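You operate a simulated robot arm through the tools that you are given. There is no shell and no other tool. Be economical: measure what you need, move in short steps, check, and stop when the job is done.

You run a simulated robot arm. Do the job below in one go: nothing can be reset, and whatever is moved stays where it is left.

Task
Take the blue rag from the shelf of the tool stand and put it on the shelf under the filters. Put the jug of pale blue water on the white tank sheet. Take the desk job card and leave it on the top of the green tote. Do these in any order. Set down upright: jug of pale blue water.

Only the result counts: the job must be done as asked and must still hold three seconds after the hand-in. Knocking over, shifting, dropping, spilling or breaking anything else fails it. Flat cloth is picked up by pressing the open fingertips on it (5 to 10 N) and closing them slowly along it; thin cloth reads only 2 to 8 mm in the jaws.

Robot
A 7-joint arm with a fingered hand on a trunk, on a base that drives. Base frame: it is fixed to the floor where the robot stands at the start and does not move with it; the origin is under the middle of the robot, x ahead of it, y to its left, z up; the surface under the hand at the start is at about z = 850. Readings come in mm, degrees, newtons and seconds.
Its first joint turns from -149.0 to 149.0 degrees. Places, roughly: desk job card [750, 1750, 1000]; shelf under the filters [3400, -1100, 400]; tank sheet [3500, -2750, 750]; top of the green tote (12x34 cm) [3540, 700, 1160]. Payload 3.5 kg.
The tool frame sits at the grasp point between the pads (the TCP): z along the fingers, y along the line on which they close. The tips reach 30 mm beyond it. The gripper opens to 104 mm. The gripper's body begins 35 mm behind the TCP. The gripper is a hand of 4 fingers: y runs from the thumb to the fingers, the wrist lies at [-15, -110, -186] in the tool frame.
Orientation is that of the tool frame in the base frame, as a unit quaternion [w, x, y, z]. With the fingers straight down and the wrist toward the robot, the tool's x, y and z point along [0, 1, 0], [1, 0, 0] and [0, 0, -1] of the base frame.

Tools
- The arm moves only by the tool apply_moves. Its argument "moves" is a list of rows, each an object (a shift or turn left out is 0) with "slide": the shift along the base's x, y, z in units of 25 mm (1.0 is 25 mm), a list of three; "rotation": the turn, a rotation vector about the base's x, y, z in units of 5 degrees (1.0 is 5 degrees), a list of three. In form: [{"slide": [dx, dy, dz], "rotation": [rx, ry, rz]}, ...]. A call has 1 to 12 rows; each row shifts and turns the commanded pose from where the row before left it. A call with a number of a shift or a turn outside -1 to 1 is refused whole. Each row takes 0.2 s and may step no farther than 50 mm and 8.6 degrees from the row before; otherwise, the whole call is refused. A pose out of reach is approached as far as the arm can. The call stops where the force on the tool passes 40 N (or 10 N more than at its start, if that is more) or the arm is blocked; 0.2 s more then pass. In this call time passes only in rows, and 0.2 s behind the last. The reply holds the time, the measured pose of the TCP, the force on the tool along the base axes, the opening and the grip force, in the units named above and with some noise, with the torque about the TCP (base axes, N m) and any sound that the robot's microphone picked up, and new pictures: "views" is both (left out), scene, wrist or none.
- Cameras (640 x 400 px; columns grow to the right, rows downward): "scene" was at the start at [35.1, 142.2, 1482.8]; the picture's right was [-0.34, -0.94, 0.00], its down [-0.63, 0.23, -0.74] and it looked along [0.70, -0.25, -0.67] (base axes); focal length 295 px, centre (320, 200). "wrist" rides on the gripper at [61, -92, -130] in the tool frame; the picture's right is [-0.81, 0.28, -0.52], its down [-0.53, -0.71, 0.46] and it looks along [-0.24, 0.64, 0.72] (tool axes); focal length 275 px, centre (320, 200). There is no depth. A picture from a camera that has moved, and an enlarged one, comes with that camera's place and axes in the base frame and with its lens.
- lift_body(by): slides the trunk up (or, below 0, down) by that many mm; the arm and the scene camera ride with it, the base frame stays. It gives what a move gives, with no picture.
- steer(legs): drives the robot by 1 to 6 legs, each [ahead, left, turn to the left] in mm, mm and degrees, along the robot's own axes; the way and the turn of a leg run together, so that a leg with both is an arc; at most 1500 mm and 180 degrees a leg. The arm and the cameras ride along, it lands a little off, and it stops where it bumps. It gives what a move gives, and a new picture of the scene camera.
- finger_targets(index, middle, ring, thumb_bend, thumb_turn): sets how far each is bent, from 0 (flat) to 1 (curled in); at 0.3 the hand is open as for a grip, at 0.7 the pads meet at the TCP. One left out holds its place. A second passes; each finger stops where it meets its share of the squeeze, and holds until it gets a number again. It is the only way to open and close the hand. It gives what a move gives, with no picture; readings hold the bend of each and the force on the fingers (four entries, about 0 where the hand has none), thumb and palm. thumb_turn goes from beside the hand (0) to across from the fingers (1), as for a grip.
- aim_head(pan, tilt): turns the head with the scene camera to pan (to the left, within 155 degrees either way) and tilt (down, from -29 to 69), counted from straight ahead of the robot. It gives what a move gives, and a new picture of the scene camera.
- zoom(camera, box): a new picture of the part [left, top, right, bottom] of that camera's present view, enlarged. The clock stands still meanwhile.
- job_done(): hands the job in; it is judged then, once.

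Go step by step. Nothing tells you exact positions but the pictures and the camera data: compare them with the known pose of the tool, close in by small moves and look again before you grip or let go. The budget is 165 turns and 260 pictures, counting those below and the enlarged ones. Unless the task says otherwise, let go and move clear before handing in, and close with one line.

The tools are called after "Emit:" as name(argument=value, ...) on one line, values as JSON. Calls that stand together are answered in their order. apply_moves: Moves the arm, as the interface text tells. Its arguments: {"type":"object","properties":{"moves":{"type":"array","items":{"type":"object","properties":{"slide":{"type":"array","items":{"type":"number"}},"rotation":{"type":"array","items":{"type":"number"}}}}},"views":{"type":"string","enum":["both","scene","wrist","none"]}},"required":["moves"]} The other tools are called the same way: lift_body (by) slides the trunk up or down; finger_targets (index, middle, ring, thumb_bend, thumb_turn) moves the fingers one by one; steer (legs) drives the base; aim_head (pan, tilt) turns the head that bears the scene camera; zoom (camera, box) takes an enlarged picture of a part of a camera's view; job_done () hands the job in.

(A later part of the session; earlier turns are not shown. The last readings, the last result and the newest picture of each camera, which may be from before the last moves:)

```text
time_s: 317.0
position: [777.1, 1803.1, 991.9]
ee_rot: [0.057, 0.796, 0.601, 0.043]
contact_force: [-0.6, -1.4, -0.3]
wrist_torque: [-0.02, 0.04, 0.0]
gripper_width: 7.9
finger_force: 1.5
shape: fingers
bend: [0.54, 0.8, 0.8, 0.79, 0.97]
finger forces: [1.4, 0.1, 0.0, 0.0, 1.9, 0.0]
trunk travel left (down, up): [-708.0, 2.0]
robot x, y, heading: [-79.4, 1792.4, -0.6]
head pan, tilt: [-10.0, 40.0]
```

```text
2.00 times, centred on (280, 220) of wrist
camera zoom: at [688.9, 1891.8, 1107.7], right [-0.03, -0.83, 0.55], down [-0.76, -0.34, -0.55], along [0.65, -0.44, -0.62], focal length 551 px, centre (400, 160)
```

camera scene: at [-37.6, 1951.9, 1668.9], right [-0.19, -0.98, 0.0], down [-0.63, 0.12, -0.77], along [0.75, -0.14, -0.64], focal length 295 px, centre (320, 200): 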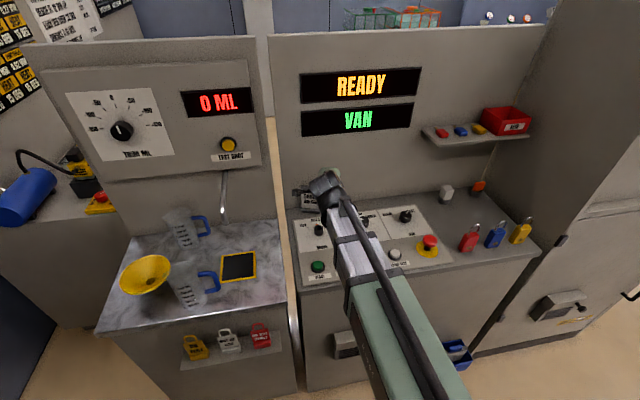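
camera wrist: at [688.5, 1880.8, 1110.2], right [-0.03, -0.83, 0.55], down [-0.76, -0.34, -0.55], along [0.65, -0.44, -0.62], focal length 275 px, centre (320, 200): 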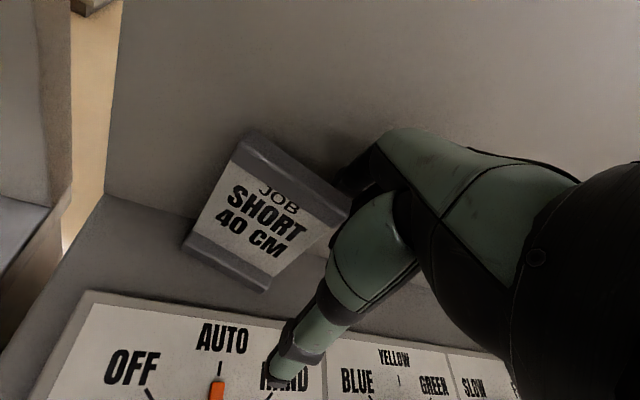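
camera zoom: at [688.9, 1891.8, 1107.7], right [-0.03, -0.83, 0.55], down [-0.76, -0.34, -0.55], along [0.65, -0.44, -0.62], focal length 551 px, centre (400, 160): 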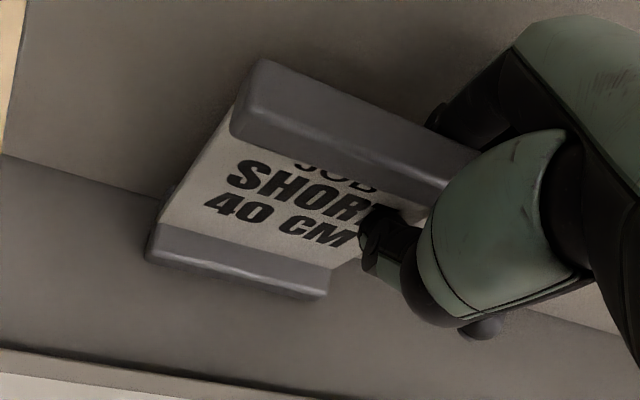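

The thumb and index are now pinching the card plate just under the bar at 8 mm. I'll squeeze more and lift.

Emit:
finger_targets(thumb_bend=0.9, index=0.7)

Emit:
apply_moves(moves=[{"slide": [-0.05, 0, 0.3]}, {"slide": [-0.05, 0, 0.4]}, {"slide": [-0.1, 0, 0.4]}], views="both")

Emit:
zoom(camera="wrist", box=[160, 120, 400, 320])

```text
time_s: 318.0
position: [776.5, 1803.5, 991.3]
ee_rot: [0.058, 0.797, 0.6, 0.044]
contact_force: [-1.3, 0.7, -0.3]
wrist_torque: [-0.02, 0.05, 0.02]
gripper_width: 5.7
finger_force: 11.0
shape: fingers
bend: [0.54, 0.8, 0.8, 0.8, 0.97]
finger forces: [11.1, 0.1, 0.0, 0.0, 12.0, 0.0]
trunk travel left (down, up): [-708.0, 2.0]
robot x, y, heading: [-79.1, 1798.8, -0.8]
head pan, tilt: [-10.0, 40.0]
```

```text
time_s: 318.8
position: [772.0, 1803.2, 1021.0]
ee_rot: [0.058, 0.797, 0.6, 0.044]
contact_force: [0.3, 0.1, -0.2]
wrist_torque: [-0.03, 0.06, 0.06]
gripper_width: 5.5
finger_force: 11.6
shape: fingers
bend: [0.54, 0.8, 0.8, 0.81, 0.97]
finger forces: [10.8, 0.0, 0.0, 0.0, 11.5, 0.1]
trunk travel left (down, up): [-708.0, 2.0]
robot x, y, heading: [-78.3, 1798.5, -1.0]
head pan, tilt: [-10.0, 40.0]
camera scene: at [-37.8, 1952.0, 1668.8], right [-0.19, -0.98, 0.0], down [-0.63, 0.12, -0.77], along [0.75, -0.14, -0.64], focal length 295 px, centre (320, 200)
camera wrist: at [684.2, 1891.6, 1136.3], right [-0.03, -0.83, 0.55], down [-0.76, -0.34, -0.55], along [0.65, -0.44, -0.62], focal length 275 px, centre (320, 200)
```

scene: 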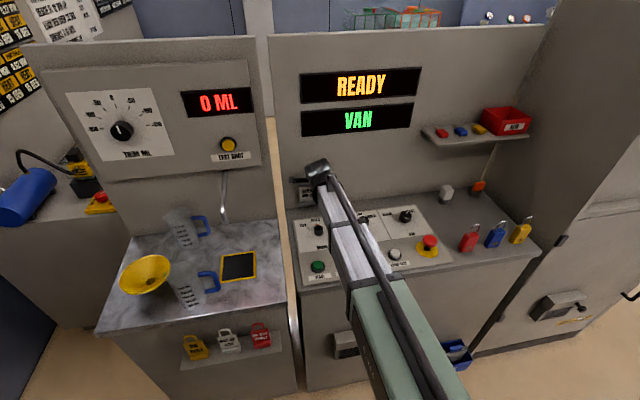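
wrist: 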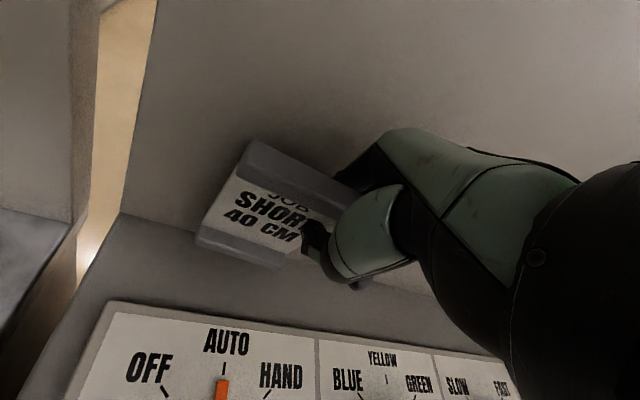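

```text
2.00 times, centred on (280, 220) of wrist
camera zoom: at [684.2, 1891.6, 1136.3], right [-0.03, -0.83, 0.55], down [-0.76, -0.34, -0.55], along [0.65, -0.44, -0.62], focal length 551 px, centre (400, 160)
```

zoom: 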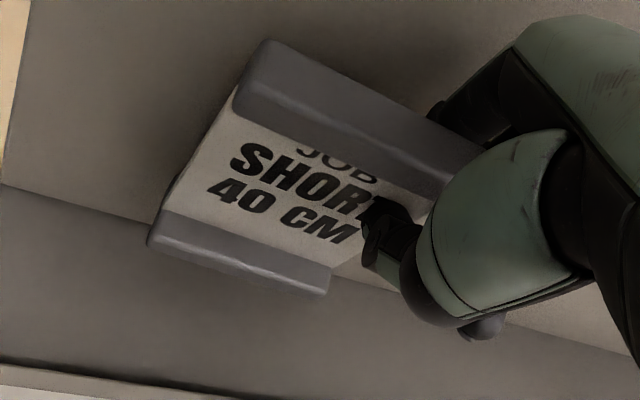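

The card is lifted. I'll pull back from the panel and raise it.

Emit:
apply_moves(moves=[{"slide": [-0.4, 0, 0.5]}, {"slide": [-0.6, 0, 0.7]}, {"slide": [-0.7, 0, 0.8]}, {"slide": [-0.8, 0, 0.8]}, {"slide": [-0.8, 0, 0.8]}, {"slide": [-0.8, 0, 0.8]}, {"slide": [-0.8, 0, 0.5]}, {"slide": [-0.8, 0, 0]}], views="both")

```text
time_s: 320.6
position: [629.0, 1802.2, 1142.5]
ee_rot: [0.058, 0.797, 0.6, 0.043]
contact_force: [0.0, -0.3, -1.2]
wrist_torque: [-0.01, -0.01, 0.02]
gripper_width: 5.6
finger_force: 10.2
shape: fingers
bend: [0.54, 0.8, 0.8, 0.82, 0.96]
finger forces: [10.8, 0.0, 0.0, 0.0, 10.8, 0.0]
trunk travel left (down, up): [-708.0, 2.0]
robot x, y, heading: [-80.7, 1795.5, -0.5]
head pan, tilt: [-10.0, 40.0]
camera scene: at [-38.1, 1952.0, 1668.9], right [-0.19, -0.98, 0.0], down [-0.63, 0.12, -0.77], along [0.75, -0.14, -0.64], focal length 295 px, centre (320, 200)
camera wrist: at [541.5, 1892.2, 1259.0], right [-0.03, -0.83, 0.55], down [-0.76, -0.34, -0.55], along [0.65, -0.44, -0.62], focal length 275 px, centre (320, 200)
```

scene: 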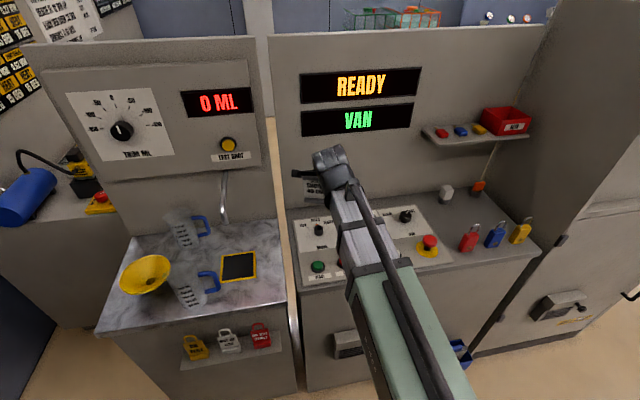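
wrist: 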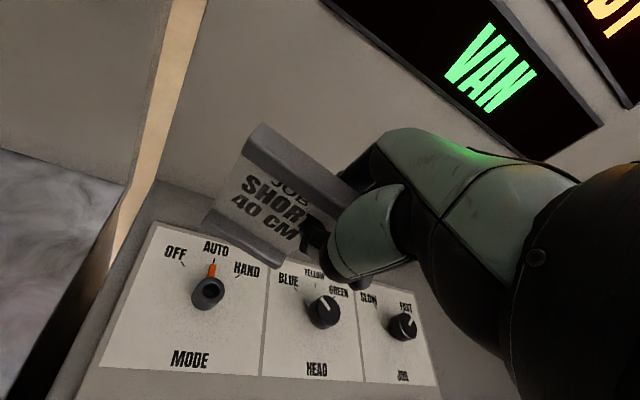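

The card is held firmly. I'll raise a little more, then retrace the path out of the corridor.

Emit:
apply_moves(moves=[{"slide": [0, 0, 0.8]}, {"slide": [0, 0, 0.8]}, {"slide": [0, 0, 0.8]}], views="none")

Emit:
steer(legs=[[0, -395, 0], [0, 0, 90], [-1500, 0, 0], [-1300, 0, 0]])

Emit:
zoom(camera="wrist", box=[160, 120, 400, 320])

```text
time_s: 321.4
position: [629.6, 1804.3, 1202.3]
ee_rot: [0.058, 0.797, 0.6, 0.044]
contact_force: [0.2, -0.2, -0.7]
wrist_torque: [0.0, 0.06, -0.01]
gripper_width: 5.8
finger_force: 10.8
shape: fingers
bend: [0.54, 0.8, 0.8, 0.82, 0.96]
finger forces: [11.0, 0.0, 0.1, 0.0, 10.9, 0.1]
trunk travel left (down, up): [-708.0, 2.0]
robot x, y, heading: [-76.7, 1796.5, -0.9]
head pan, tilt: [-10.0, 40.0]
```

```text
time_s: 340.6
position: [-229.6, -647.0, 1202.6]
ee_rot: [0.013, 0.17, 0.983, 0.072]
contact_force: [-0.2, -0.5, -0.5]
wrist_torque: [-0.02, 0.01, 0.02]
gripper_width: 5.7
finger_force: 10.5
shape: fingers
bend: [0.54, 0.8, 0.8, 0.82, 0.96]
finger forces: [10.3, 0.1, 0.0, 0.0, 10.4, 0.0]
trunk travel left (down, up): [-708.0, 2.0]
robot x, y, heading: [-267.4, -1357.2, 85.9]
head pan, tilt: [-10.0, 40.0]
camera scene: at [-418.2, -1305.2, 1668.9], right [0.97, -0.25, 0.0], down [-0.16, -0.62, -0.77], along [0.19, 0.74, -0.64], focal length 295 px, centre (320, 200)
```

scene: 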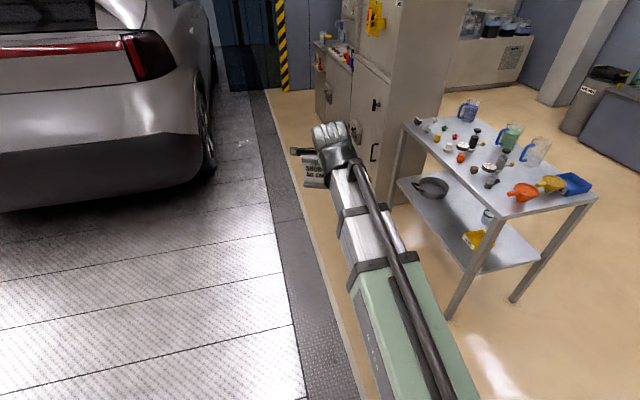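

```text
2.00 times, centred on (280, 220) of wrist
camera zoom: at [-323.8, -730.2, 1318.5], right [0.83, -0.09, 0.55], down [0.29, -0.78, -0.55], along [0.48, 0.62, -0.62], focal length 551 px, centre (400, 160)
```

zoom: 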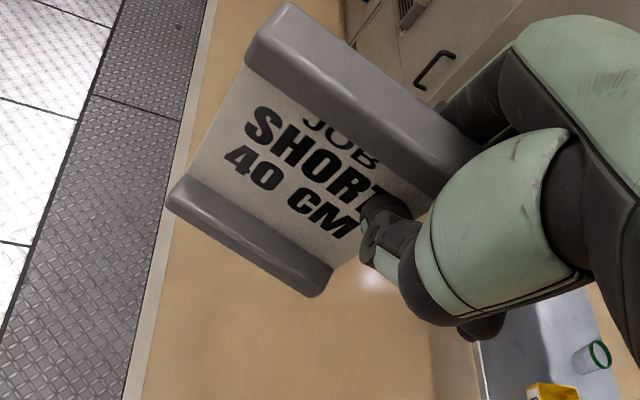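

Emit:
steer(legs=[[0, -1500, 4], [0, -650, 0], [0, 0, -90], [0, 1500, 0], [0, 650, 0]])

Emit:
aim_head(pan=-5, tilt=20)

Emit:
zoom(camera="scene", box=[160, 80, 480, 280])

```text
time_s: 345.1
position: [616.3, -709.8, 1200.4]
ee_rot: [0.011, 0.165, 0.984, 0.072]
contact_force: [-0.4, 0.0, -0.1]
wrist_torque: [-0.01, -0.04, -0.01]
gripper_width: 6.1
finger_force: 10.6
shape: fingers
bend: [0.54, 0.8, 0.8, 0.82, 0.96]
finger forces: [10.6, 0.0, 0.1, 0.0, 10.7, 0.1]
trunk travel left (down, up): [-708.0, 2.0]
robot x, y, heading: [580.5, -1418.9, 86.3]
head pan, tilt: [-10.0, 40.0]
stopped in leg 1: the robot was blocked; the commanded pose is now the measured one
camera scene: at [362.5, -1362.2, 1664.1], right [0.99, -0.14, 0.04], down [-0.06, -0.64, -0.76], along [0.13, 0.75, -0.65], focal length 295 px, centre (320, 200)
```

scene: 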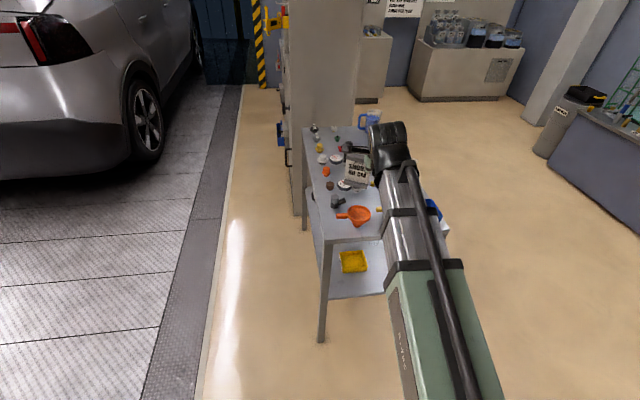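

```text
time_s: 345.9
position: [633.4, -731.4, 1203.1]
ee_rot: [0.014, 0.178, 0.981, 0.074]
contact_force: [-1.2, -1.6, 1.3]
wrist_torque: [0.07, -0.03, 0.0]
gripper_width: 5.8
finger_force: 10.6
shape: fingers
bend: [0.54, 0.8, 0.8, 0.82, 0.96]
finger forces: [10.6, 0.0, 0.1, 0.0, 10.8, 0.0]
trunk travel left (down, up): [-708.0, 2.0]
robot x, y, heading: [580.7, -1437.2, 84.5]
head pan, tilt: [-5.0, 20.0]
camera scene: at [354.8, -1369.8, 1687.1], right [1.0, 0.0, 0.03], down [0.03, -0.42, -0.91], along [0.01, 0.91, -0.42], focal length 295 px, centre (320, 200)
```

scene: 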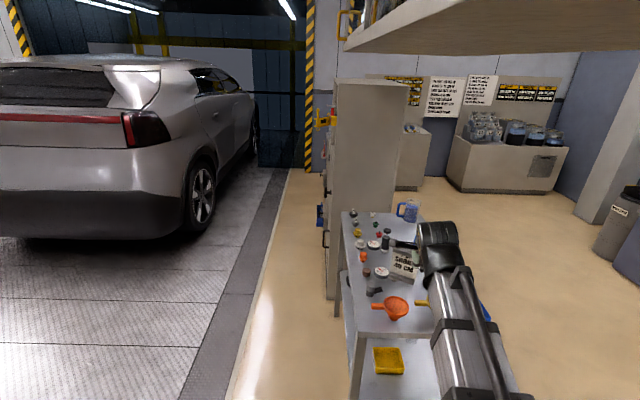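

```text
2.00 times, centred on (320, 180) of scene
camera zoom: at [354.8, -1369.8, 1687.1], right [1.0, 0.0, 0.03], down [0.03, -0.42, -0.91], along [0.01, 0.91, -0.42], focal length 591 px, centre (320, 240)
```

zoom: 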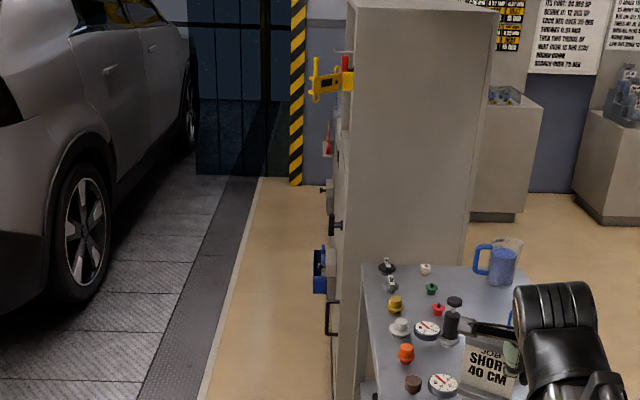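

The robot was blocked at x≈580, probably by something overhead because the trunk is at full height here. I'll back off to the left, lower the trunk to the height that passed before, and look.

Emit:
steer(legs=[[0, 120, 0]])

Emit:
lift_body(by=-60)

Emit:
aim_head(pan=-85, tilt=-10)

Emit:
aim_head(pan=-140, tilt=10)

```text
time_s: 346.6
position: [657.5, -749.0, 1201.8]
ee_rot: [0.007, 0.196, 0.978, 0.071]
contact_force: [-0.4, -1.6, 0.3]
wrist_torque: [0.04, -0.07, 0.0]
gripper_width: 5.8
finger_force: 10.3
shape: fingers
bend: [0.54, 0.8, 0.8, 0.82, 0.96]
finger forces: [10.7, 0.0, 0.1, 0.1, 10.7, 0.0]
trunk travel left (down, up): [-708.0, 2.0]
robot x, y, heading: [564.6, -1453.1, 82.9]
head pan, tilt: [-5.0, 20.0]
stopped in leg 1: the robot was blocked; the commanded pose is now the measured one
camera scene: at [354.4, -1376.4, 1691.7], right [1.0, 0.0, 0.02], down [0.02, -0.39, -0.92], along [0.01, 0.92, -0.39], focal length 295 px, centre (320, 200)
```

scene: 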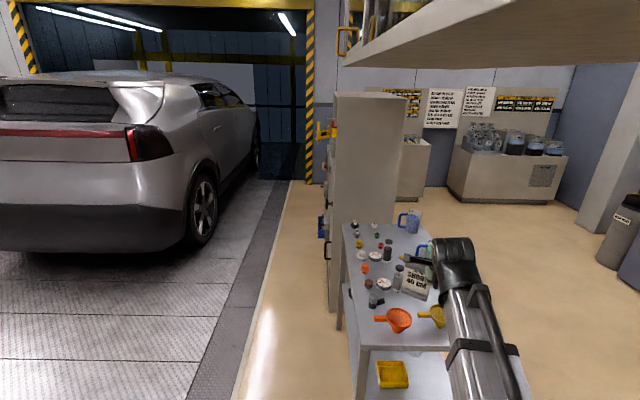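

```text
time_s: 347.6
position: [684.8, -745.5, 1140.3]
ee_rot: [-0.006, 0.192, 0.979, 0.071]
contact_force: [1.2, -0.9, -0.6]
wrist_torque: [0.01, 0.03, 0.03]
gripper_width: 5.7
finger_force: 11.1
shape: fingers
bend: [0.54, 0.8, 0.8, 0.82, 0.96]
finger forces: [10.7, 0.1, 0.0, 0.0, 10.7, 0.0]
trunk travel left (down, up): [-648.0, 62.0]
robot x, y, heading: [578.4, -1447.4, 83.5]
head pan, tilt: [-5.0, 20.0]
```

```text
time_s: 349.1
position: [682.7, -746.3, 1140.0]
ee_rot: [-0.004, 0.192, 0.979, 0.07]
contact_force: [-1.4, -0.8, -0.6]
wrist_torque: [0.0, -0.01, 0.0]
gripper_width: 5.5
finger_force: 10.5
shape: fingers
bend: [0.54, 0.8, 0.8, 0.82, 0.96]
finger forces: [10.7, 0.1, 0.0, 0.1, 10.8, 0.1]
trunk travel left (down, up): [-648.0, 62.0]
robot x, y, heading: [577.9, -1447.1, 83.3]
head pan, tilt: [-85.0, -10.0]
camera scene: at [484.4, -1474.6, 1687.8], right [-0.03, -1.0, 0.0], down [0.17, -0.01, -0.98], along [0.98, -0.03, 0.17], focal length 295 px, centre (320, 200)
```

scene: 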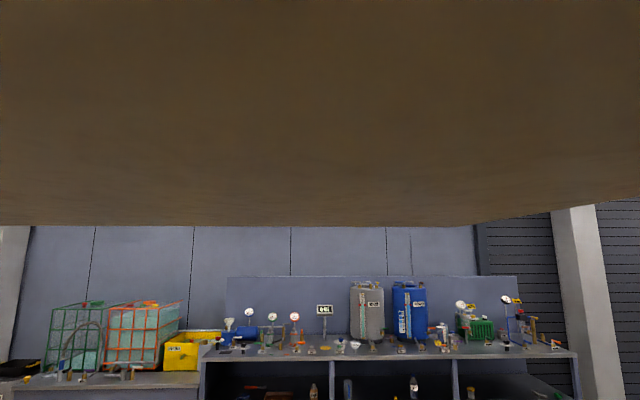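

```text
time_s: 350.4
position: [683.2, -747.5, 1139.5]
ee_rot: [-0.003, 0.193, 0.979, 0.071]
contact_force: [0.5, 0.2, -0.7]
wrist_torque: [-0.03, -0.03, 0.0]
gripper_width: 5.8
finger_force: 10.7
shape: fingers
bend: [0.54, 0.8, 0.8, 0.82, 0.96]
finger forces: [10.7, 0.0, 0.1, 0.1, 10.7, 0.0]
trunk travel left (down, up): [-648.0, 62.0]
robot x, y, heading: [570.1, -1446.6, 83.1]
head pan, tilt: [-140.0, 10.0]
camera scene: at [451.0, -1549.7, 1656.6], right [-0.84, -0.55, 0.0], down [-0.09, 0.14, -0.98], along [0.54, -0.82, -0.17], focal length 295 px, centre (320, 200)
```

scene: 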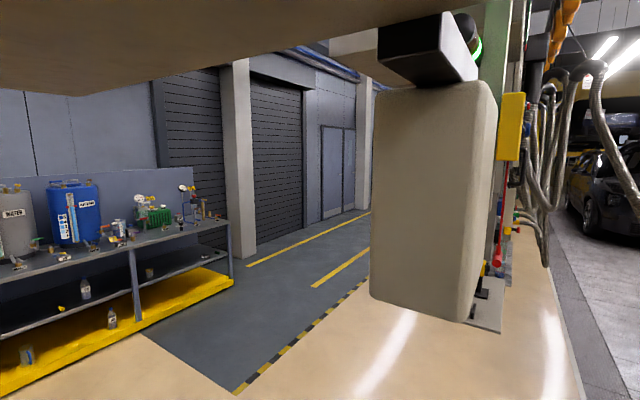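

The trunk top had wedged against the overhead cabinet's underside, and lowering it freed the robot. I'll lower a bit more and continue.

Emit:
lift_body(by=-40)

Emit:
steer(legs=[[20, 0, 6.5], [0, -700, 0]])

```text
time_s: 351.2
position: [682.3, -747.8, 1099.3]
ee_rot: [-0.004, 0.193, 0.979, 0.071]
contact_force: [-0.3, -0.9, 0.8]
wrist_torque: [0.02, 0.01, 0.01]
gripper_width: 5.5
finger_force: 10.6
shape: fingers
bend: [0.54, 0.8, 0.8, 0.82, 0.96]
finger forces: [10.7, 0.0, 0.0, 0.1, 10.8, 0.0]
trunk travel left (down, up): [-608.0, 102.0]
robot x, y, heading: [570.3, -1448.9, 83.4]
head pan, tilt: [-140.0, 10.0]
```

```text
time_s: 355.6
position: [1307.7, -723.8, 1099.3]
ee_rot: [-0.007, 0.138, 0.988, 0.071]
contact_force: [0.9, 0.4, 0.0]
wrist_torque: [-0.01, 0.0, 0.0]
gripper_width: 5.6
finger_force: 10.4
shape: fingers
bend: [0.54, 0.8, 0.8, 0.82, 0.96]
finger forces: [10.7, 0.0, 0.1, 0.0, 10.9, 0.0]
trunk travel left (down, up): [-608.0, 102.0]
robot x, y, heading: [1277.5, -1430.8, 89.4]
head pan, tilt: [-140.0, 10.0]
camera scene: at [1165.3, -1547.2, 1616.6], right [-0.77, -0.64, 0.0], down [-0.11, 0.13, -0.98], along [0.63, -0.76, -0.17], focal length 295 px, centre (320, 200)
```

scene: 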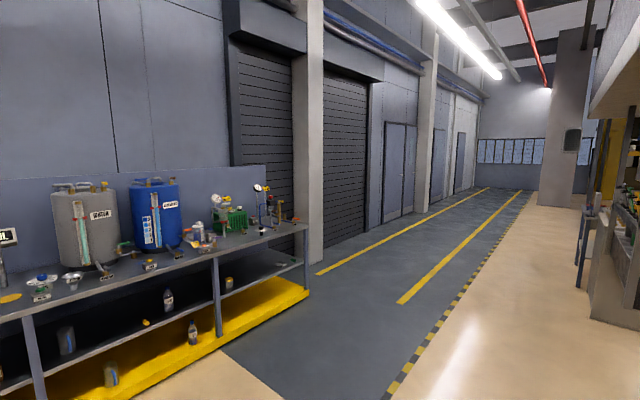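

Emit:
steer(legs=[[0, -620, 0], [0, 0, -89], [0, 1500, 0], [0, 560, 0]])

Emit:
aim_head(pan=-2, tilt=20)

Emit:
zoom(camera="scene", box=[200, 80, 440, 230])

Emit:
zoom(camera="wrist", box=[120, 100, 440, 300])

```text
time_s: 372.8
position: [2513.9, 649.7, 1100.2]
ee_rot: [0.043, 0.779, 0.623, 0.057]
contact_force: [0.7, -0.1, -0.4]
wrist_torque: [0.01, 0.03, -0.02]
gripper_width: 5.7
finger_force: 10.4
shape: fingers
bend: [0.54, 0.8, 0.8, 0.82, 0.96]
finger forces: [10.1, 0.0, 0.1, 0.1, 10.2, 0.1]
trunk travel left (down, up): [-608.0, 102.0]
robot x, y, heading: [1804.3, 638.2, 2.7]
head pan, tilt: [-140.0, 10.0]
camera scene: at [1683.7, 746.0, 1616.5], right [-0.68, 0.73, 0.0], down [0.13, 0.12, -0.98], along [-0.72, -0.67, -0.17], focal length 295 px, centre (320, 200)
```

scene: 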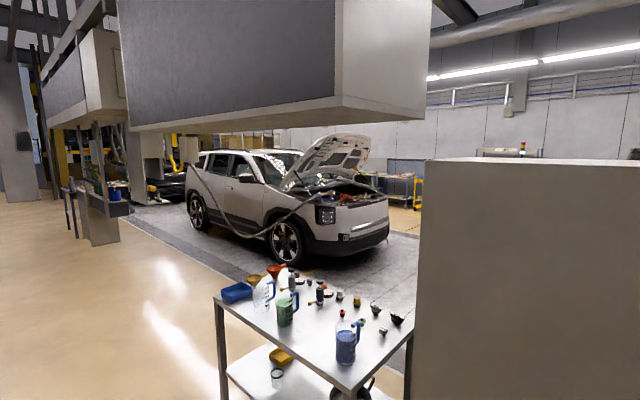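

```text
time_s: 375.0
position: [2512.0, 648.6, 1100.2]
ee_rot: [0.043, 0.779, 0.623, 0.057]
contact_force: [-0.6, -0.6, -0.6]
wrist_torque: [0.02, 0.03, 0.01]
gripper_width: 5.7
finger_force: 10.2
shape: fingers
bend: [0.54, 0.8, 0.8, 0.82, 0.96]
finger forces: [10.1, 0.0, 0.1, 0.1, 10.2, 0.0]
trunk travel left (down, up): [-608.0, 102.0]
robot x, y, heading: [1804.0, 640.9, 2.9]
head pan, tilt: [-2.0, 20.0]
camera scene: at [1845.1, 810.0, 1600.3], right [0.01, -1.0, 0.0], down [-0.34, 0.0, -0.94], along [0.94, 0.01, -0.34], focal length 295 px, centre (320, 200)
```

scene: 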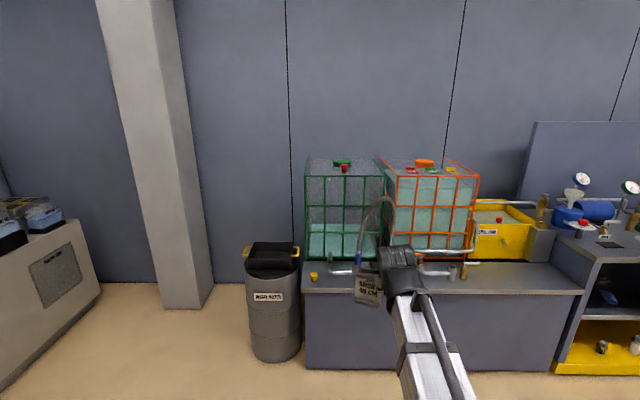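

```text
2.67 times, centred on (320, 155) of scene
camera zoom: at [1845.1, 810.0, 1600.3], right [0.01, -1.0, 0.0], down [-0.34, 0.0, -0.94], along [0.94, 0.01, -0.34], focal length 788 px, centre (320, 320)
```

zoom: 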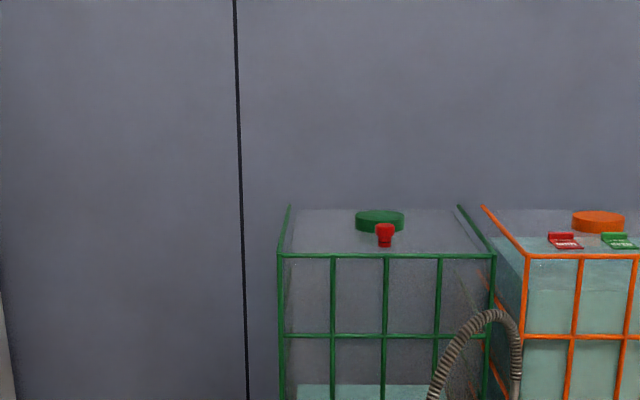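

```text
2.00 times, centred on (280, 200) of wrist
camera zoom: at [2419.8, 728.6, 1218.2], right [0.02, -0.85, 0.52], down [-0.74, -0.36, -0.57], along [0.67, -0.38, -0.64], focal length 551 px, centre (400, 200)
```

zoom: 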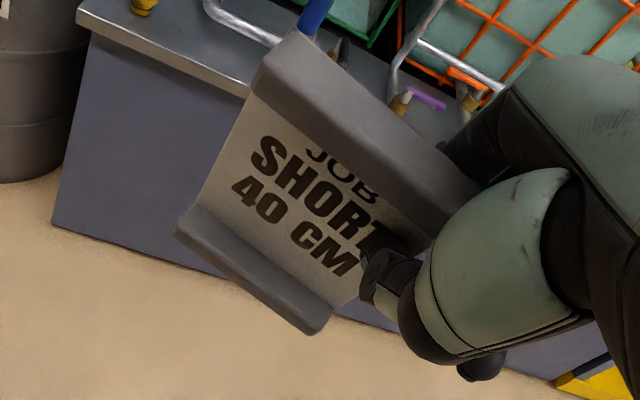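

The tote's top rail is at z≈1167, with its front at x≈3440 and y from 471 to 905. The red plug sits near (3530,683), so I'll stand the card on the free left part around (3535,812). I'll raise, extend and level the hand first.

Emit:
lift_body(by=98)

Emit:
apply_moves(moves=[{"rotation": [-0.42, 0, 0], "slide": [0.6, 0, 0.6]}, {"slide": [0.7, 0, 0.7]}, {"slide": [0.7, 0, 0.7]}, {"slide": [0.7, 0, 0.7]}, {"slide": [0.7, 0, 0.7]}, {"slide": [0.7, 0, 0.6]}, {"slide": [0.7, 0, 0]}], views="none")

Emit:
steer(legs=[[0, 105, -2.5], [640, 0, 0]])

Emit:
aim_head(pan=-5, tilt=25)

Emit:
zoom(camera="scene", box=[240, 80, 480, 230])

```text
time_s: 376.3
position: [2512.9, 649.6, 1197.2]
ee_rot: [0.043, 0.779, 0.623, 0.057]
contact_force: [1.6, -0.6, -0.2]
wrist_torque: [0.01, -0.03, -0.01]
gripper_width: 5.5
finger_force: 10.1
shape: fingers
bend: [0.54, 0.8, 0.8, 0.82, 0.96]
finger forces: [10.1, 0.1, 0.1, 0.1, 10.2, 0.0]
trunk travel left (down, up): [-706.0, 4.0]
robot x, y, heading: [1801.2, 639.1, 3.0]
head pan, tilt: [-2.0, 20.0]
```

```text
time_s: 377.9
position: [2634.3, 650.0, 1298.7]
ee_rot: [0.058, 0.778, 0.625, 0.044]
contact_force: [0.9, 0.4, -0.3]
wrist_torque: [-0.01, 0.03, 0.01]
gripper_width: 5.5
finger_force: 10.2
shape: fingers
bend: [0.54, 0.8, 0.8, 0.82, 0.96]
finger forces: [10.3, 0.0, 0.1, 0.0, 10.4, 0.0]
trunk travel left (down, up): [-706.0, 4.0]
robot x, y, heading: [1805.6, 641.9, 2.8]
head pan, tilt: [-2.0, 20.0]
```

```text
time_s: 382.3
position: [3280.2, 715.5, 1296.6]
ee_rot: [0.058, 0.794, 0.604, 0.043]
contact_force: [-0.5, 0.3, -0.6]
wrist_torque: [-0.01, 0.01, -0.02]
gripper_width: 5.7
finger_force: 10.4
shape: fingers
bend: [0.54, 0.8, 0.8, 0.82, 0.96]
finger forces: [10.3, 0.0, 0.0, 0.1, 10.4, 0.1]
trunk travel left (down, up): [-706.0, 4.0]
robot x, y, heading: [2453.9, 751.7, -0.1]
head pan, tilt: [-2.0, 20.0]
camera scene: at [2501.3, 915.8, 1698.2], right [-0.04, -1.0, 0.0], down [-0.34, 0.01, -0.94], along [0.94, -0.03, -0.34], focal length 295 px, centre (320, 200)
```

scene: 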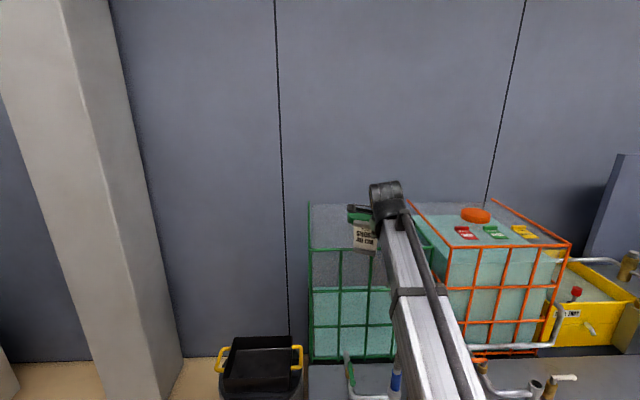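

```text
time_s: 383.0
position: [3280.2, 716.9, 1298.3]
ee_rot: [0.059, 0.794, 0.604, 0.043]
contact_force: [1.0, -0.1, -0.4]
wrist_torque: [-0.02, 0.0, 0.0]
gripper_width: 5.9
finger_force: 10.5
shape: fingers
bend: [0.54, 0.8, 0.8, 0.82, 0.96]
finger forces: [10.3, 0.0, 0.1, 0.1, 10.5, 0.0]
trunk travel left (down, up): [-706.0, 4.0]
robot x, y, heading: [2454.8, 746.7, -0.3]
head pan, tilt: [-5.0, 25.0]
camera scene: at [2499.3, 911.0, 1690.2], right [-0.09, -1.0, 0.0], down [-0.42, 0.04, -0.91], along [0.9, -0.08, -0.42], focal length 295 px, centre (320, 200)
```

scene: 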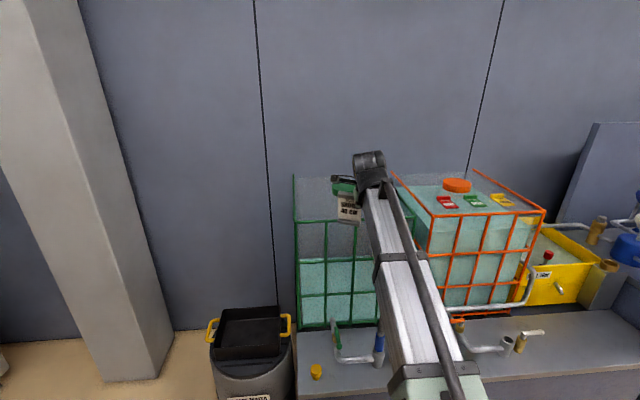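

```text
2.67 times, centred on (360, 155) of scene
camera zoom: at [2499.3, 911.0, 1690.2], right [-0.09, -1.0, 0.0], down [-0.42, 0.04, -0.91], along [0.9, -0.08, -0.42], focal length 788 px, centre (213, 320)
```

zoom: 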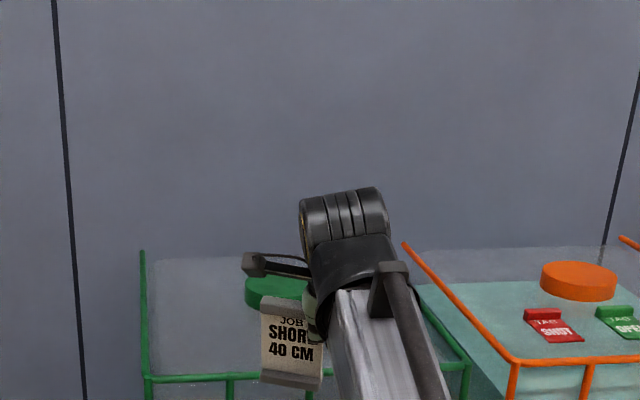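

The card hangs ready and the rail corner checks out at (3440,916,1167). I'll move over the target spot.

Emit:
steer(legs=[[0, 75, 0], [225, 0, 0]])

Emit:
zoom(camera="scene", box=[240, 80, 480, 230])

Emit:
zoom(camera="wrist", box=[0, 0, 640, 400])

```text
time_s: 385.3
position: [3505.8, 789.6, 1298.9]
ee_rot: [0.058, 0.794, 0.604, 0.043]
contact_force: [0.2, 0.5, -0.8]
wrist_torque: [0.0, 0.02, 0.01]
gripper_width: 5.6
finger_force: 10.3
shape: fingers
bend: [0.54, 0.8, 0.8, 0.82, 0.96]
finger forces: [10.1, 0.1, 0.0, 0.0, 10.4, 0.0]
trunk travel left (down, up): [-706.0, 4.0]
robot x, y, heading: [2676.0, 824.7, -0.3]
head pan, tilt: [-5.0, 25.0]
camera scene: at [2726.2, 986.0, 1690.1], right [-0.09, -1.0, 0.0], down [-0.42, 0.04, -0.91], along [0.9, -0.08, -0.42], focal length 295 px, centre (320, 200)
```

scene: 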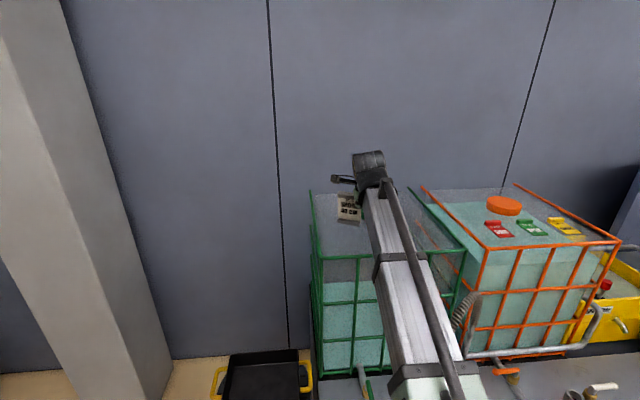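

```text
2.67 times, centred on (360, 155) of scene
camera zoom: at [2726.2, 986.0, 1690.1], right [-0.09, -1.0, 0.0], down [-0.42, 0.04, -0.91], along [0.9, -0.08, -0.42], focal length 788 px, centre (213, 320)
```

zoom: 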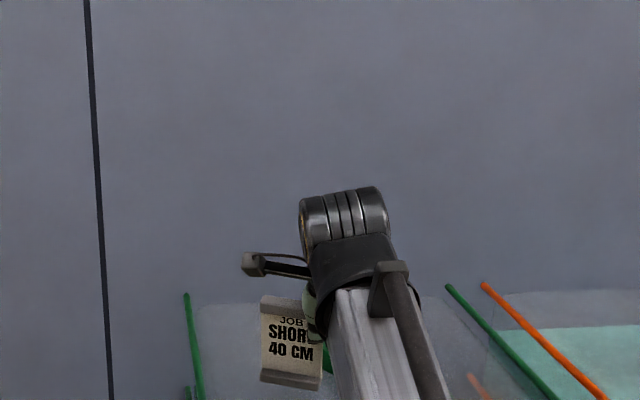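

```text
1.00 times, centred on (320, 200) of wrist (not enlarged: the box is as wide or as high as the picture)
camera zoom: at [3417.8, 877.8, 1413.5], right [-0.03, -0.83, 0.55], down [-0.76, -0.34, -0.55], along [0.65, -0.43, -0.62], focal length 275 px, centre (320, 200)
```

zoom: 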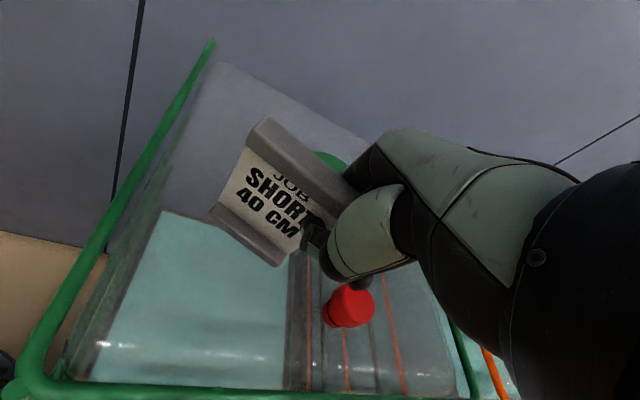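

The card is over the free left part of the tote top. I'll lower gradually until it touches.

Emit:
apply_moves(moves=[{"slide": [-0.3, 0.1, -0.5]}, {"slide": [0, 0, -0.5]}, {"slide": [0, 0, -0.4]}], views="wrist")

Emit:
zoom(camera="scene", box=[290, 170, 410, 245])

```text
time_s: 386.1
position: [3497.6, 791.7, 1263.5]
ee_rot: [0.058, 0.794, 0.604, 0.043]
contact_force: [0.0, 0.2, -0.7]
wrist_torque: [0.0, 0.03, -0.01]
gripper_width: 5.5
finger_force: 10.1
shape: fingers
bend: [0.54, 0.8, 0.8, 0.82, 0.96]
finger forces: [10.5, 0.0, 0.0, 0.0, 10.5, 0.1]
trunk travel left (down, up): [-706.0, 4.0]
robot x, y, heading: [2674.4, 822.3, -0.2]
head pan, tilt: [-5.0, 25.0]
camera wrist: at [3409.1, 880.6, 1379.4], right [-0.03, -0.83, 0.55], down [-0.76, -0.34, -0.55], along [0.65, -0.43, -0.62], focal length 275 px, centre (320, 200)
```

wrist: 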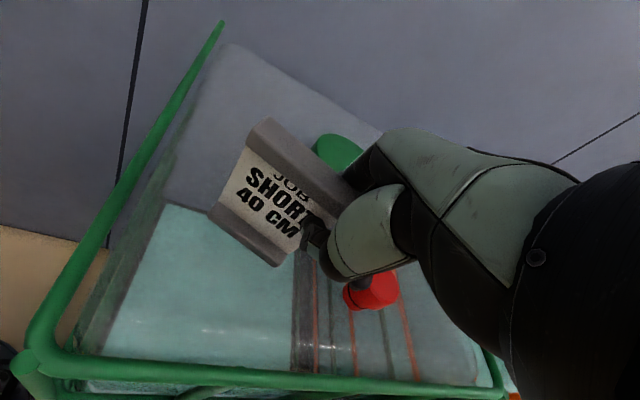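

```text
5.33 times, centred on (350, 208) of scene
camera zoom: at [2724.8, 986.1, 1690.2], right [-0.09, -1.0, 0.0], down [-0.42, 0.04, -0.91], along [0.9, -0.08, -0.42], focal length 1575 px, centre (160, 160)
```

zoom: 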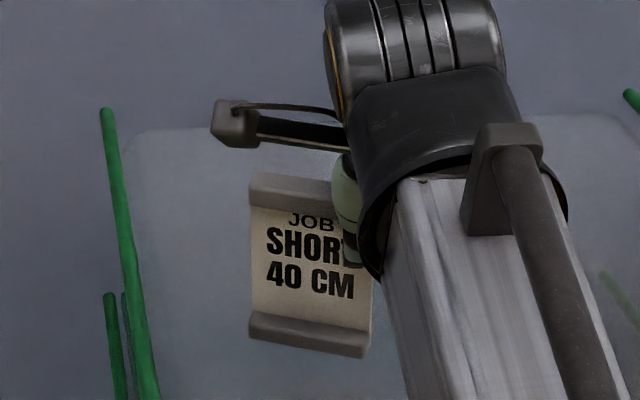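

Emit:
apply_moves(moves=[{"slide": [0, 0, -0.2]}, {"slide": [0, 0, -0.15]}], views="none")

Emit:
apply_moves(moves=[{"slide": [0, 0, -0.12]}, {"slide": [0, 0, -0.12]}], views="none")

Emit:
zoom(camera="wrist", box=[160, 80, 480, 330])

```text
time_s: 386.7
position: [3497.3, 793.0, 1254.0]
ee_rot: [0.058, 0.794, 0.604, 0.043]
contact_force: [0.7, -0.1, 0.2]
wrist_torque: [0.0, 0.03, 0.04]
gripper_width: 5.7
finger_force: 10.6
shape: fingers
bend: [0.54, 0.8, 0.8, 0.82, 0.96]
finger forces: [10.3, 0.0, 0.0, 0.0, 10.5, 0.0]
trunk travel left (down, up): [-706.0, 4.0]
robot x, y, heading: [2679.4, 825.2, -0.4]
head pan, tilt: [-5.0, 25.0]
```

```text
time_s: 387.3
position: [3496.9, 792.6, 1248.9]
ee_rot: [0.057, 0.794, 0.604, 0.043]
contact_force: [1.0, 0.2, -0.4]
wrist_torque: [-0.02, 0.03, 0.02]
gripper_width: 5.4
finger_force: 10.1
shape: fingers
bend: [0.54, 0.8, 0.8, 0.82, 0.96]
finger forces: [10.4, 0.0, 0.0, 0.0, 10.5, 0.0]
trunk travel left (down, up): [-706.0, 4.0]
robot x, y, heading: [2677.0, 823.1, -0.1]
head pan, tilt: [-5.0, 25.0]
```

```text
1.60 times, centred on (320, 205) of wrist
camera zoom: at [3408.7, 880.6, 1364.6], right [-0.03, -0.83, 0.55], down [-0.76, -0.34, -0.55], along [0.65, -0.43, -0.62], focal length 440 px, centre (320, 192)
```

zoom: 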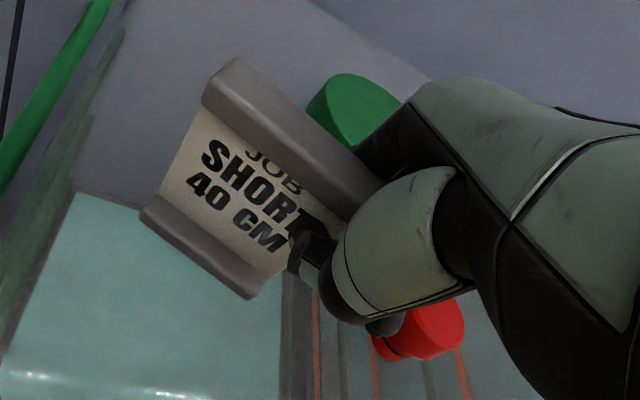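

Emit:
apply_moves(moves=[{"slide": [0, 0, -0.12]}, {"slide": [0, 0, -0.12]}], views="none")

Emit:
apply_moves(moves=[{"slide": [0, 0, -0.12]}, {"slide": [0, 0, -0.12]}], views="none")

Emit:
zoom(camera="wrist", box=[160, 80, 480, 330])

```text
time_s: 387.9
position: [3496.4, 792.1, 1243.8]
ee_rot: [0.059, 0.794, 0.603, 0.045]
contact_force: [0.0, 0.6, 11.3]
wrist_torque: [0.02, -0.26, 0.05]
gripper_width: 6.4
finger_force: 13.0
shape: fingers
bend: [0.52, 0.8, 0.8, 0.85, 0.96]
finger forces: [13.7, 0.1, 0.1, 0.0, 11.8, 0.0]
trunk travel left (down, up): [-706.0, 4.0]
robot x, y, heading: [2676.6, 824.6, -0.2]
head pan, tilt: [-5.0, 25.0]
```

```text
time_s: 388.5
position: [3494.1, 792.1, 1239.5]
ee_rot: [0.059, 0.794, 0.604, 0.046]
contact_force: [-1.6, 2.8, 23.8]
wrist_torque: [0.15, -0.36, 0.08]
gripper_width: 7.8
finger_force: 17.6
shape: fingers
bend: [0.52, 0.8, 0.8, 0.87, 0.96]
finger forces: [18.3, 0.1, 0.0, 0.1, 16.4, 0.1]
trunk travel left (down, up): [-706.0, 4.0]
robot x, y, heading: [2675.3, 823.3, -0.2]
head pan, tilt: [-5.0, 25.0]
```

```text
1.60 times, centred on (320, 205) of wrist
camera zoom: at [3406.1, 880.4, 1355.4], right [-0.03, -0.83, 0.55], down [-0.76, -0.34, -0.56], along [0.65, -0.43, -0.62], focal length 440 px, centre (320, 192)
```

zoom: 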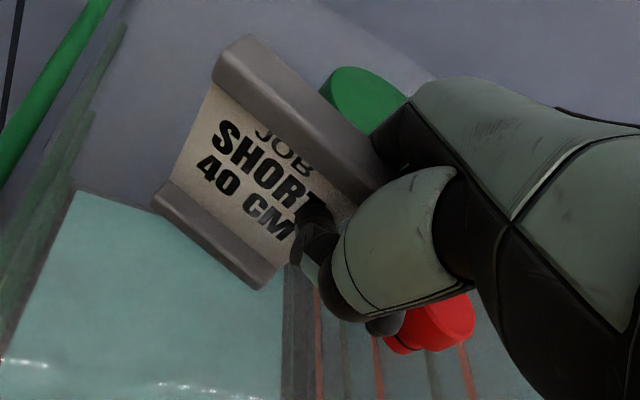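

The card is standing on the tote top. I'll ease the pressure and open slowly.

Emit:
apply_moves(moves=[{"slide": [0, 0, 0.12]}], views="none")

Emit:
finger_targets(index=0.49, thumb_bend=0.76)

Emit:
zoom(camera="wrist", box=[160, 80, 480, 330])

Emit:
zoom(camera="scene", box=[290, 170, 410, 245])

```text
time_s: 388.9
position: [3494.3, 793.7, 1241.0]
ee_rot: [0.059, 0.794, 0.603, 0.044]
contact_force: [-2.1, 2.9, 15.7]
wrist_torque: [0.12, -0.24, 0.08]
gripper_width: 7.8
finger_force: 15.8
shape: fingers
bend: [0.51, 0.8, 0.8, 0.87, 0.96]
finger forces: [16.5, 0.0, 0.0, 0.0, 15.5, 0.0]
trunk travel left (down, up): [-706.0, 4.0]
robot x, y, heading: [2676.2, 822.8, -0.4]
head pan, tilt: [-5.0, 25.0]
```

```text
time_s: 389.9
position: [3497.5, 790.5, 1239.4]
ee_rot: [0.058, 0.794, 0.604, 0.043]
contact_force: [-0.4, -0.7, 0.2]
wrist_torque: [-0.01, 0.03, -0.02]
gripper_width: 16.9
finger_force: 0.0
shape: fingers
bend: [0.49, 0.8, 0.8, 0.76, 0.97]
finger forces: [0.1, 0.0, 0.0, 0.0, 0.0, 0.1]
trunk travel left (down, up): [-706.0, 4.0]
robot x, y, heading: [2674.1, 825.6, -0.5]
head pan, tilt: [-5.0, 25.0]
```

```text
1.60 times, centred on (320, 205) of wrist
camera zoom: at [3408.4, 880.0, 1355.2], right [-0.03, -0.83, 0.55], down [-0.76, -0.34, -0.55], along [0.65, -0.43, -0.62], focal length 440 px, centre (320, 192)
```

zoom: 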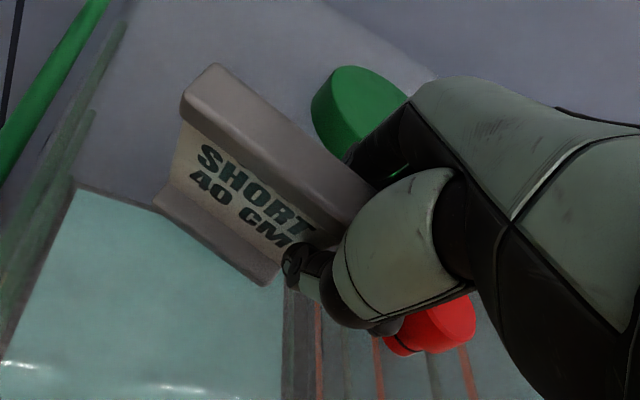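

```text
5.33 times, centred on (350, 208) of scene
camera zoom: at [2724.8, 986.0, 1690.2], right [-0.09, -1.0, 0.0], down [-0.42, 0.04, -0.91], along [0.9, -0.08, -0.42], focal length 1575 px, centre (160, 160)
```

zoom: 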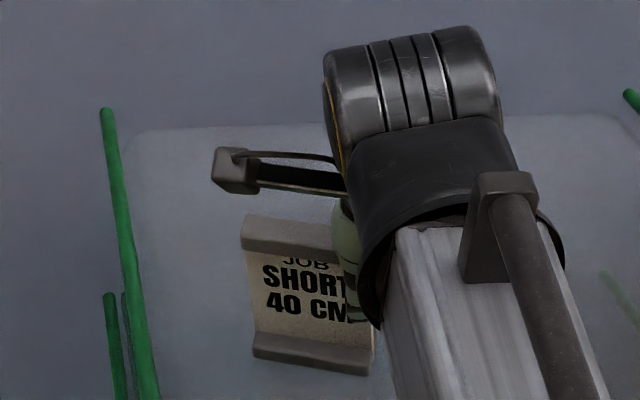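

The card leans slightly toward the thumb. I'll open the index away and nudge the card back upright with the thumb, watching it.

Emit:
finger_targets(index=0.44, thumb_bend=0.8)

Emit:
zoom(camera="wrist", box=[160, 80, 480, 330])

Emit:
zoom(camera="scene", box=[290, 170, 410, 245])

```text
time_s: 390.9
position: [3497.3, 792.0, 1239.5]
ee_rot: [0.058, 0.794, 0.603, 0.043]
contact_force: [0.1, 0.3, -0.1]
wrist_torque: [0.02, -0.04, -0.01]
gripper_width: 18.1
finger_force: 0.0
shape: fingers
bend: [0.44, 0.8, 0.8, 0.8, 0.97]
finger forces: [0.0, 0.0, 0.0, 0.1, 0.0, 0.0]
trunk travel left (down, up): [-706.0, 4.0]
robot x, y, heading: [2672.7, 822.6, -0.4]
head pan, tilt: [-5.0, 25.0]
```

```text
1.60 times, centred on (320, 205) of wrist
camera zoom: at [3408.3, 880.0, 1355.3], right [-0.03, -0.83, 0.55], down [-0.76, -0.34, -0.55], along [0.65, -0.43, -0.62], focal length 440 px, centre (320, 192)
```

zoom: 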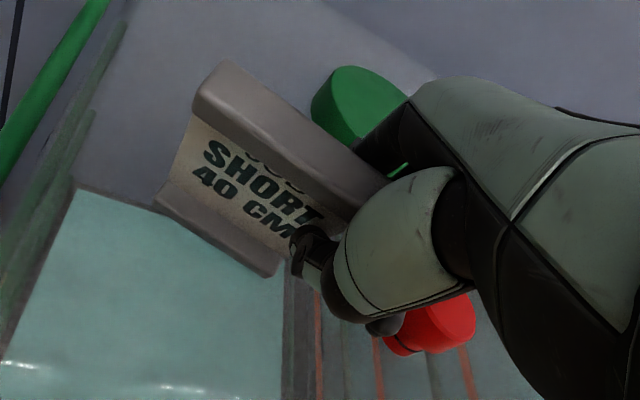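

```text
5.33 times, centred on (350, 208) of scene
camera zoom: at [2724.6, 986.1, 1690.2], right [-0.09, -1.0, 0.0], down [-0.42, 0.04, -0.91], along [0.9, -0.08, -0.42], focal length 1575 px, centre (160, 160)
```

zoom: 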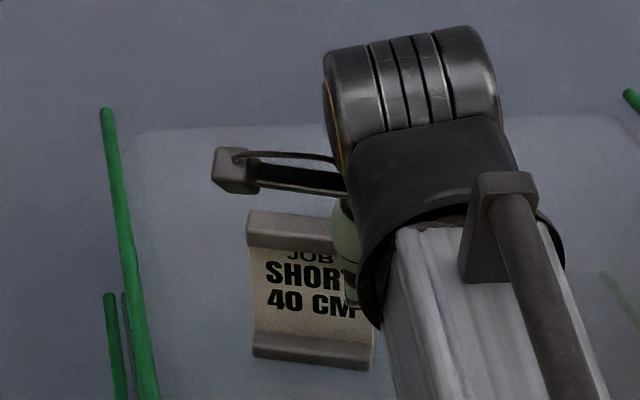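

The card was gripped leaning about 12° forward, so it rests on the thumb. I'll move the hand forward in small steps to push it upright.

Emit:
apply_moves(moves=[{"slide": [0.16, -0.04, 0]}, {"slide": [0.16, -0.04, 0]}, {"slide": [0.12, -0.03, 0]}], views="none")

Emit:
zoom(camera="wrist", box=[160, 80, 480, 330])

Emit:
zoom(camera="scene", box=[290, 170, 410, 245])

```text
time_s: 391.7
position: [3508.4, 788.6, 1239.8]
ee_rot: [0.058, 0.794, 0.604, 0.043]
contact_force: [-0.7, 0.2, 0.1]
wrist_torque: [0.01, 0.0, 0.06]
gripper_width: 18.0
finger_force: 0.4
shape: fingers
bend: [0.44, 0.8, 0.8, 0.8, 0.97]
finger forces: [0.1, 0.0, 0.0, 0.0, 0.1, 0.0]
trunk travel left (down, up): [-706.0, 4.0]
robot x, y, heading: [2672.5, 822.8, -0.1]
head pan, tilt: [-5.0, 25.0]
```

```text
1.60 times, centred on (320, 205) of wrist
camera zoom: at [3420.1, 877.4, 1355.3], right [-0.03, -0.83, 0.55], down [-0.76, -0.34, -0.55], along [0.65, -0.43, -0.62], focal length 440 px, centre (320, 192)
```

zoom: 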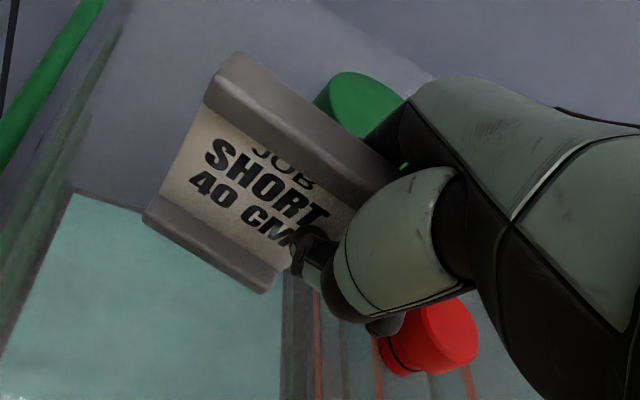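

```text
5.33 times, centred on (350, 208) of scene
camera zoom: at [2724.7, 986.0, 1690.2], right [-0.09, -1.0, 0.0], down [-0.42, 0.04, -0.91], along [0.9, -0.08, -0.42], focal length 1575 px, centre (160, 160)
```

zoom: 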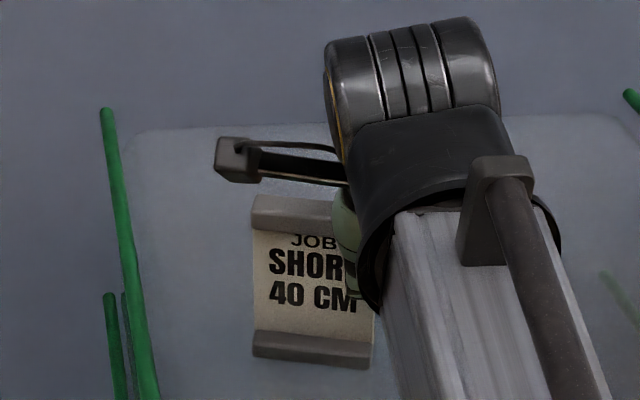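

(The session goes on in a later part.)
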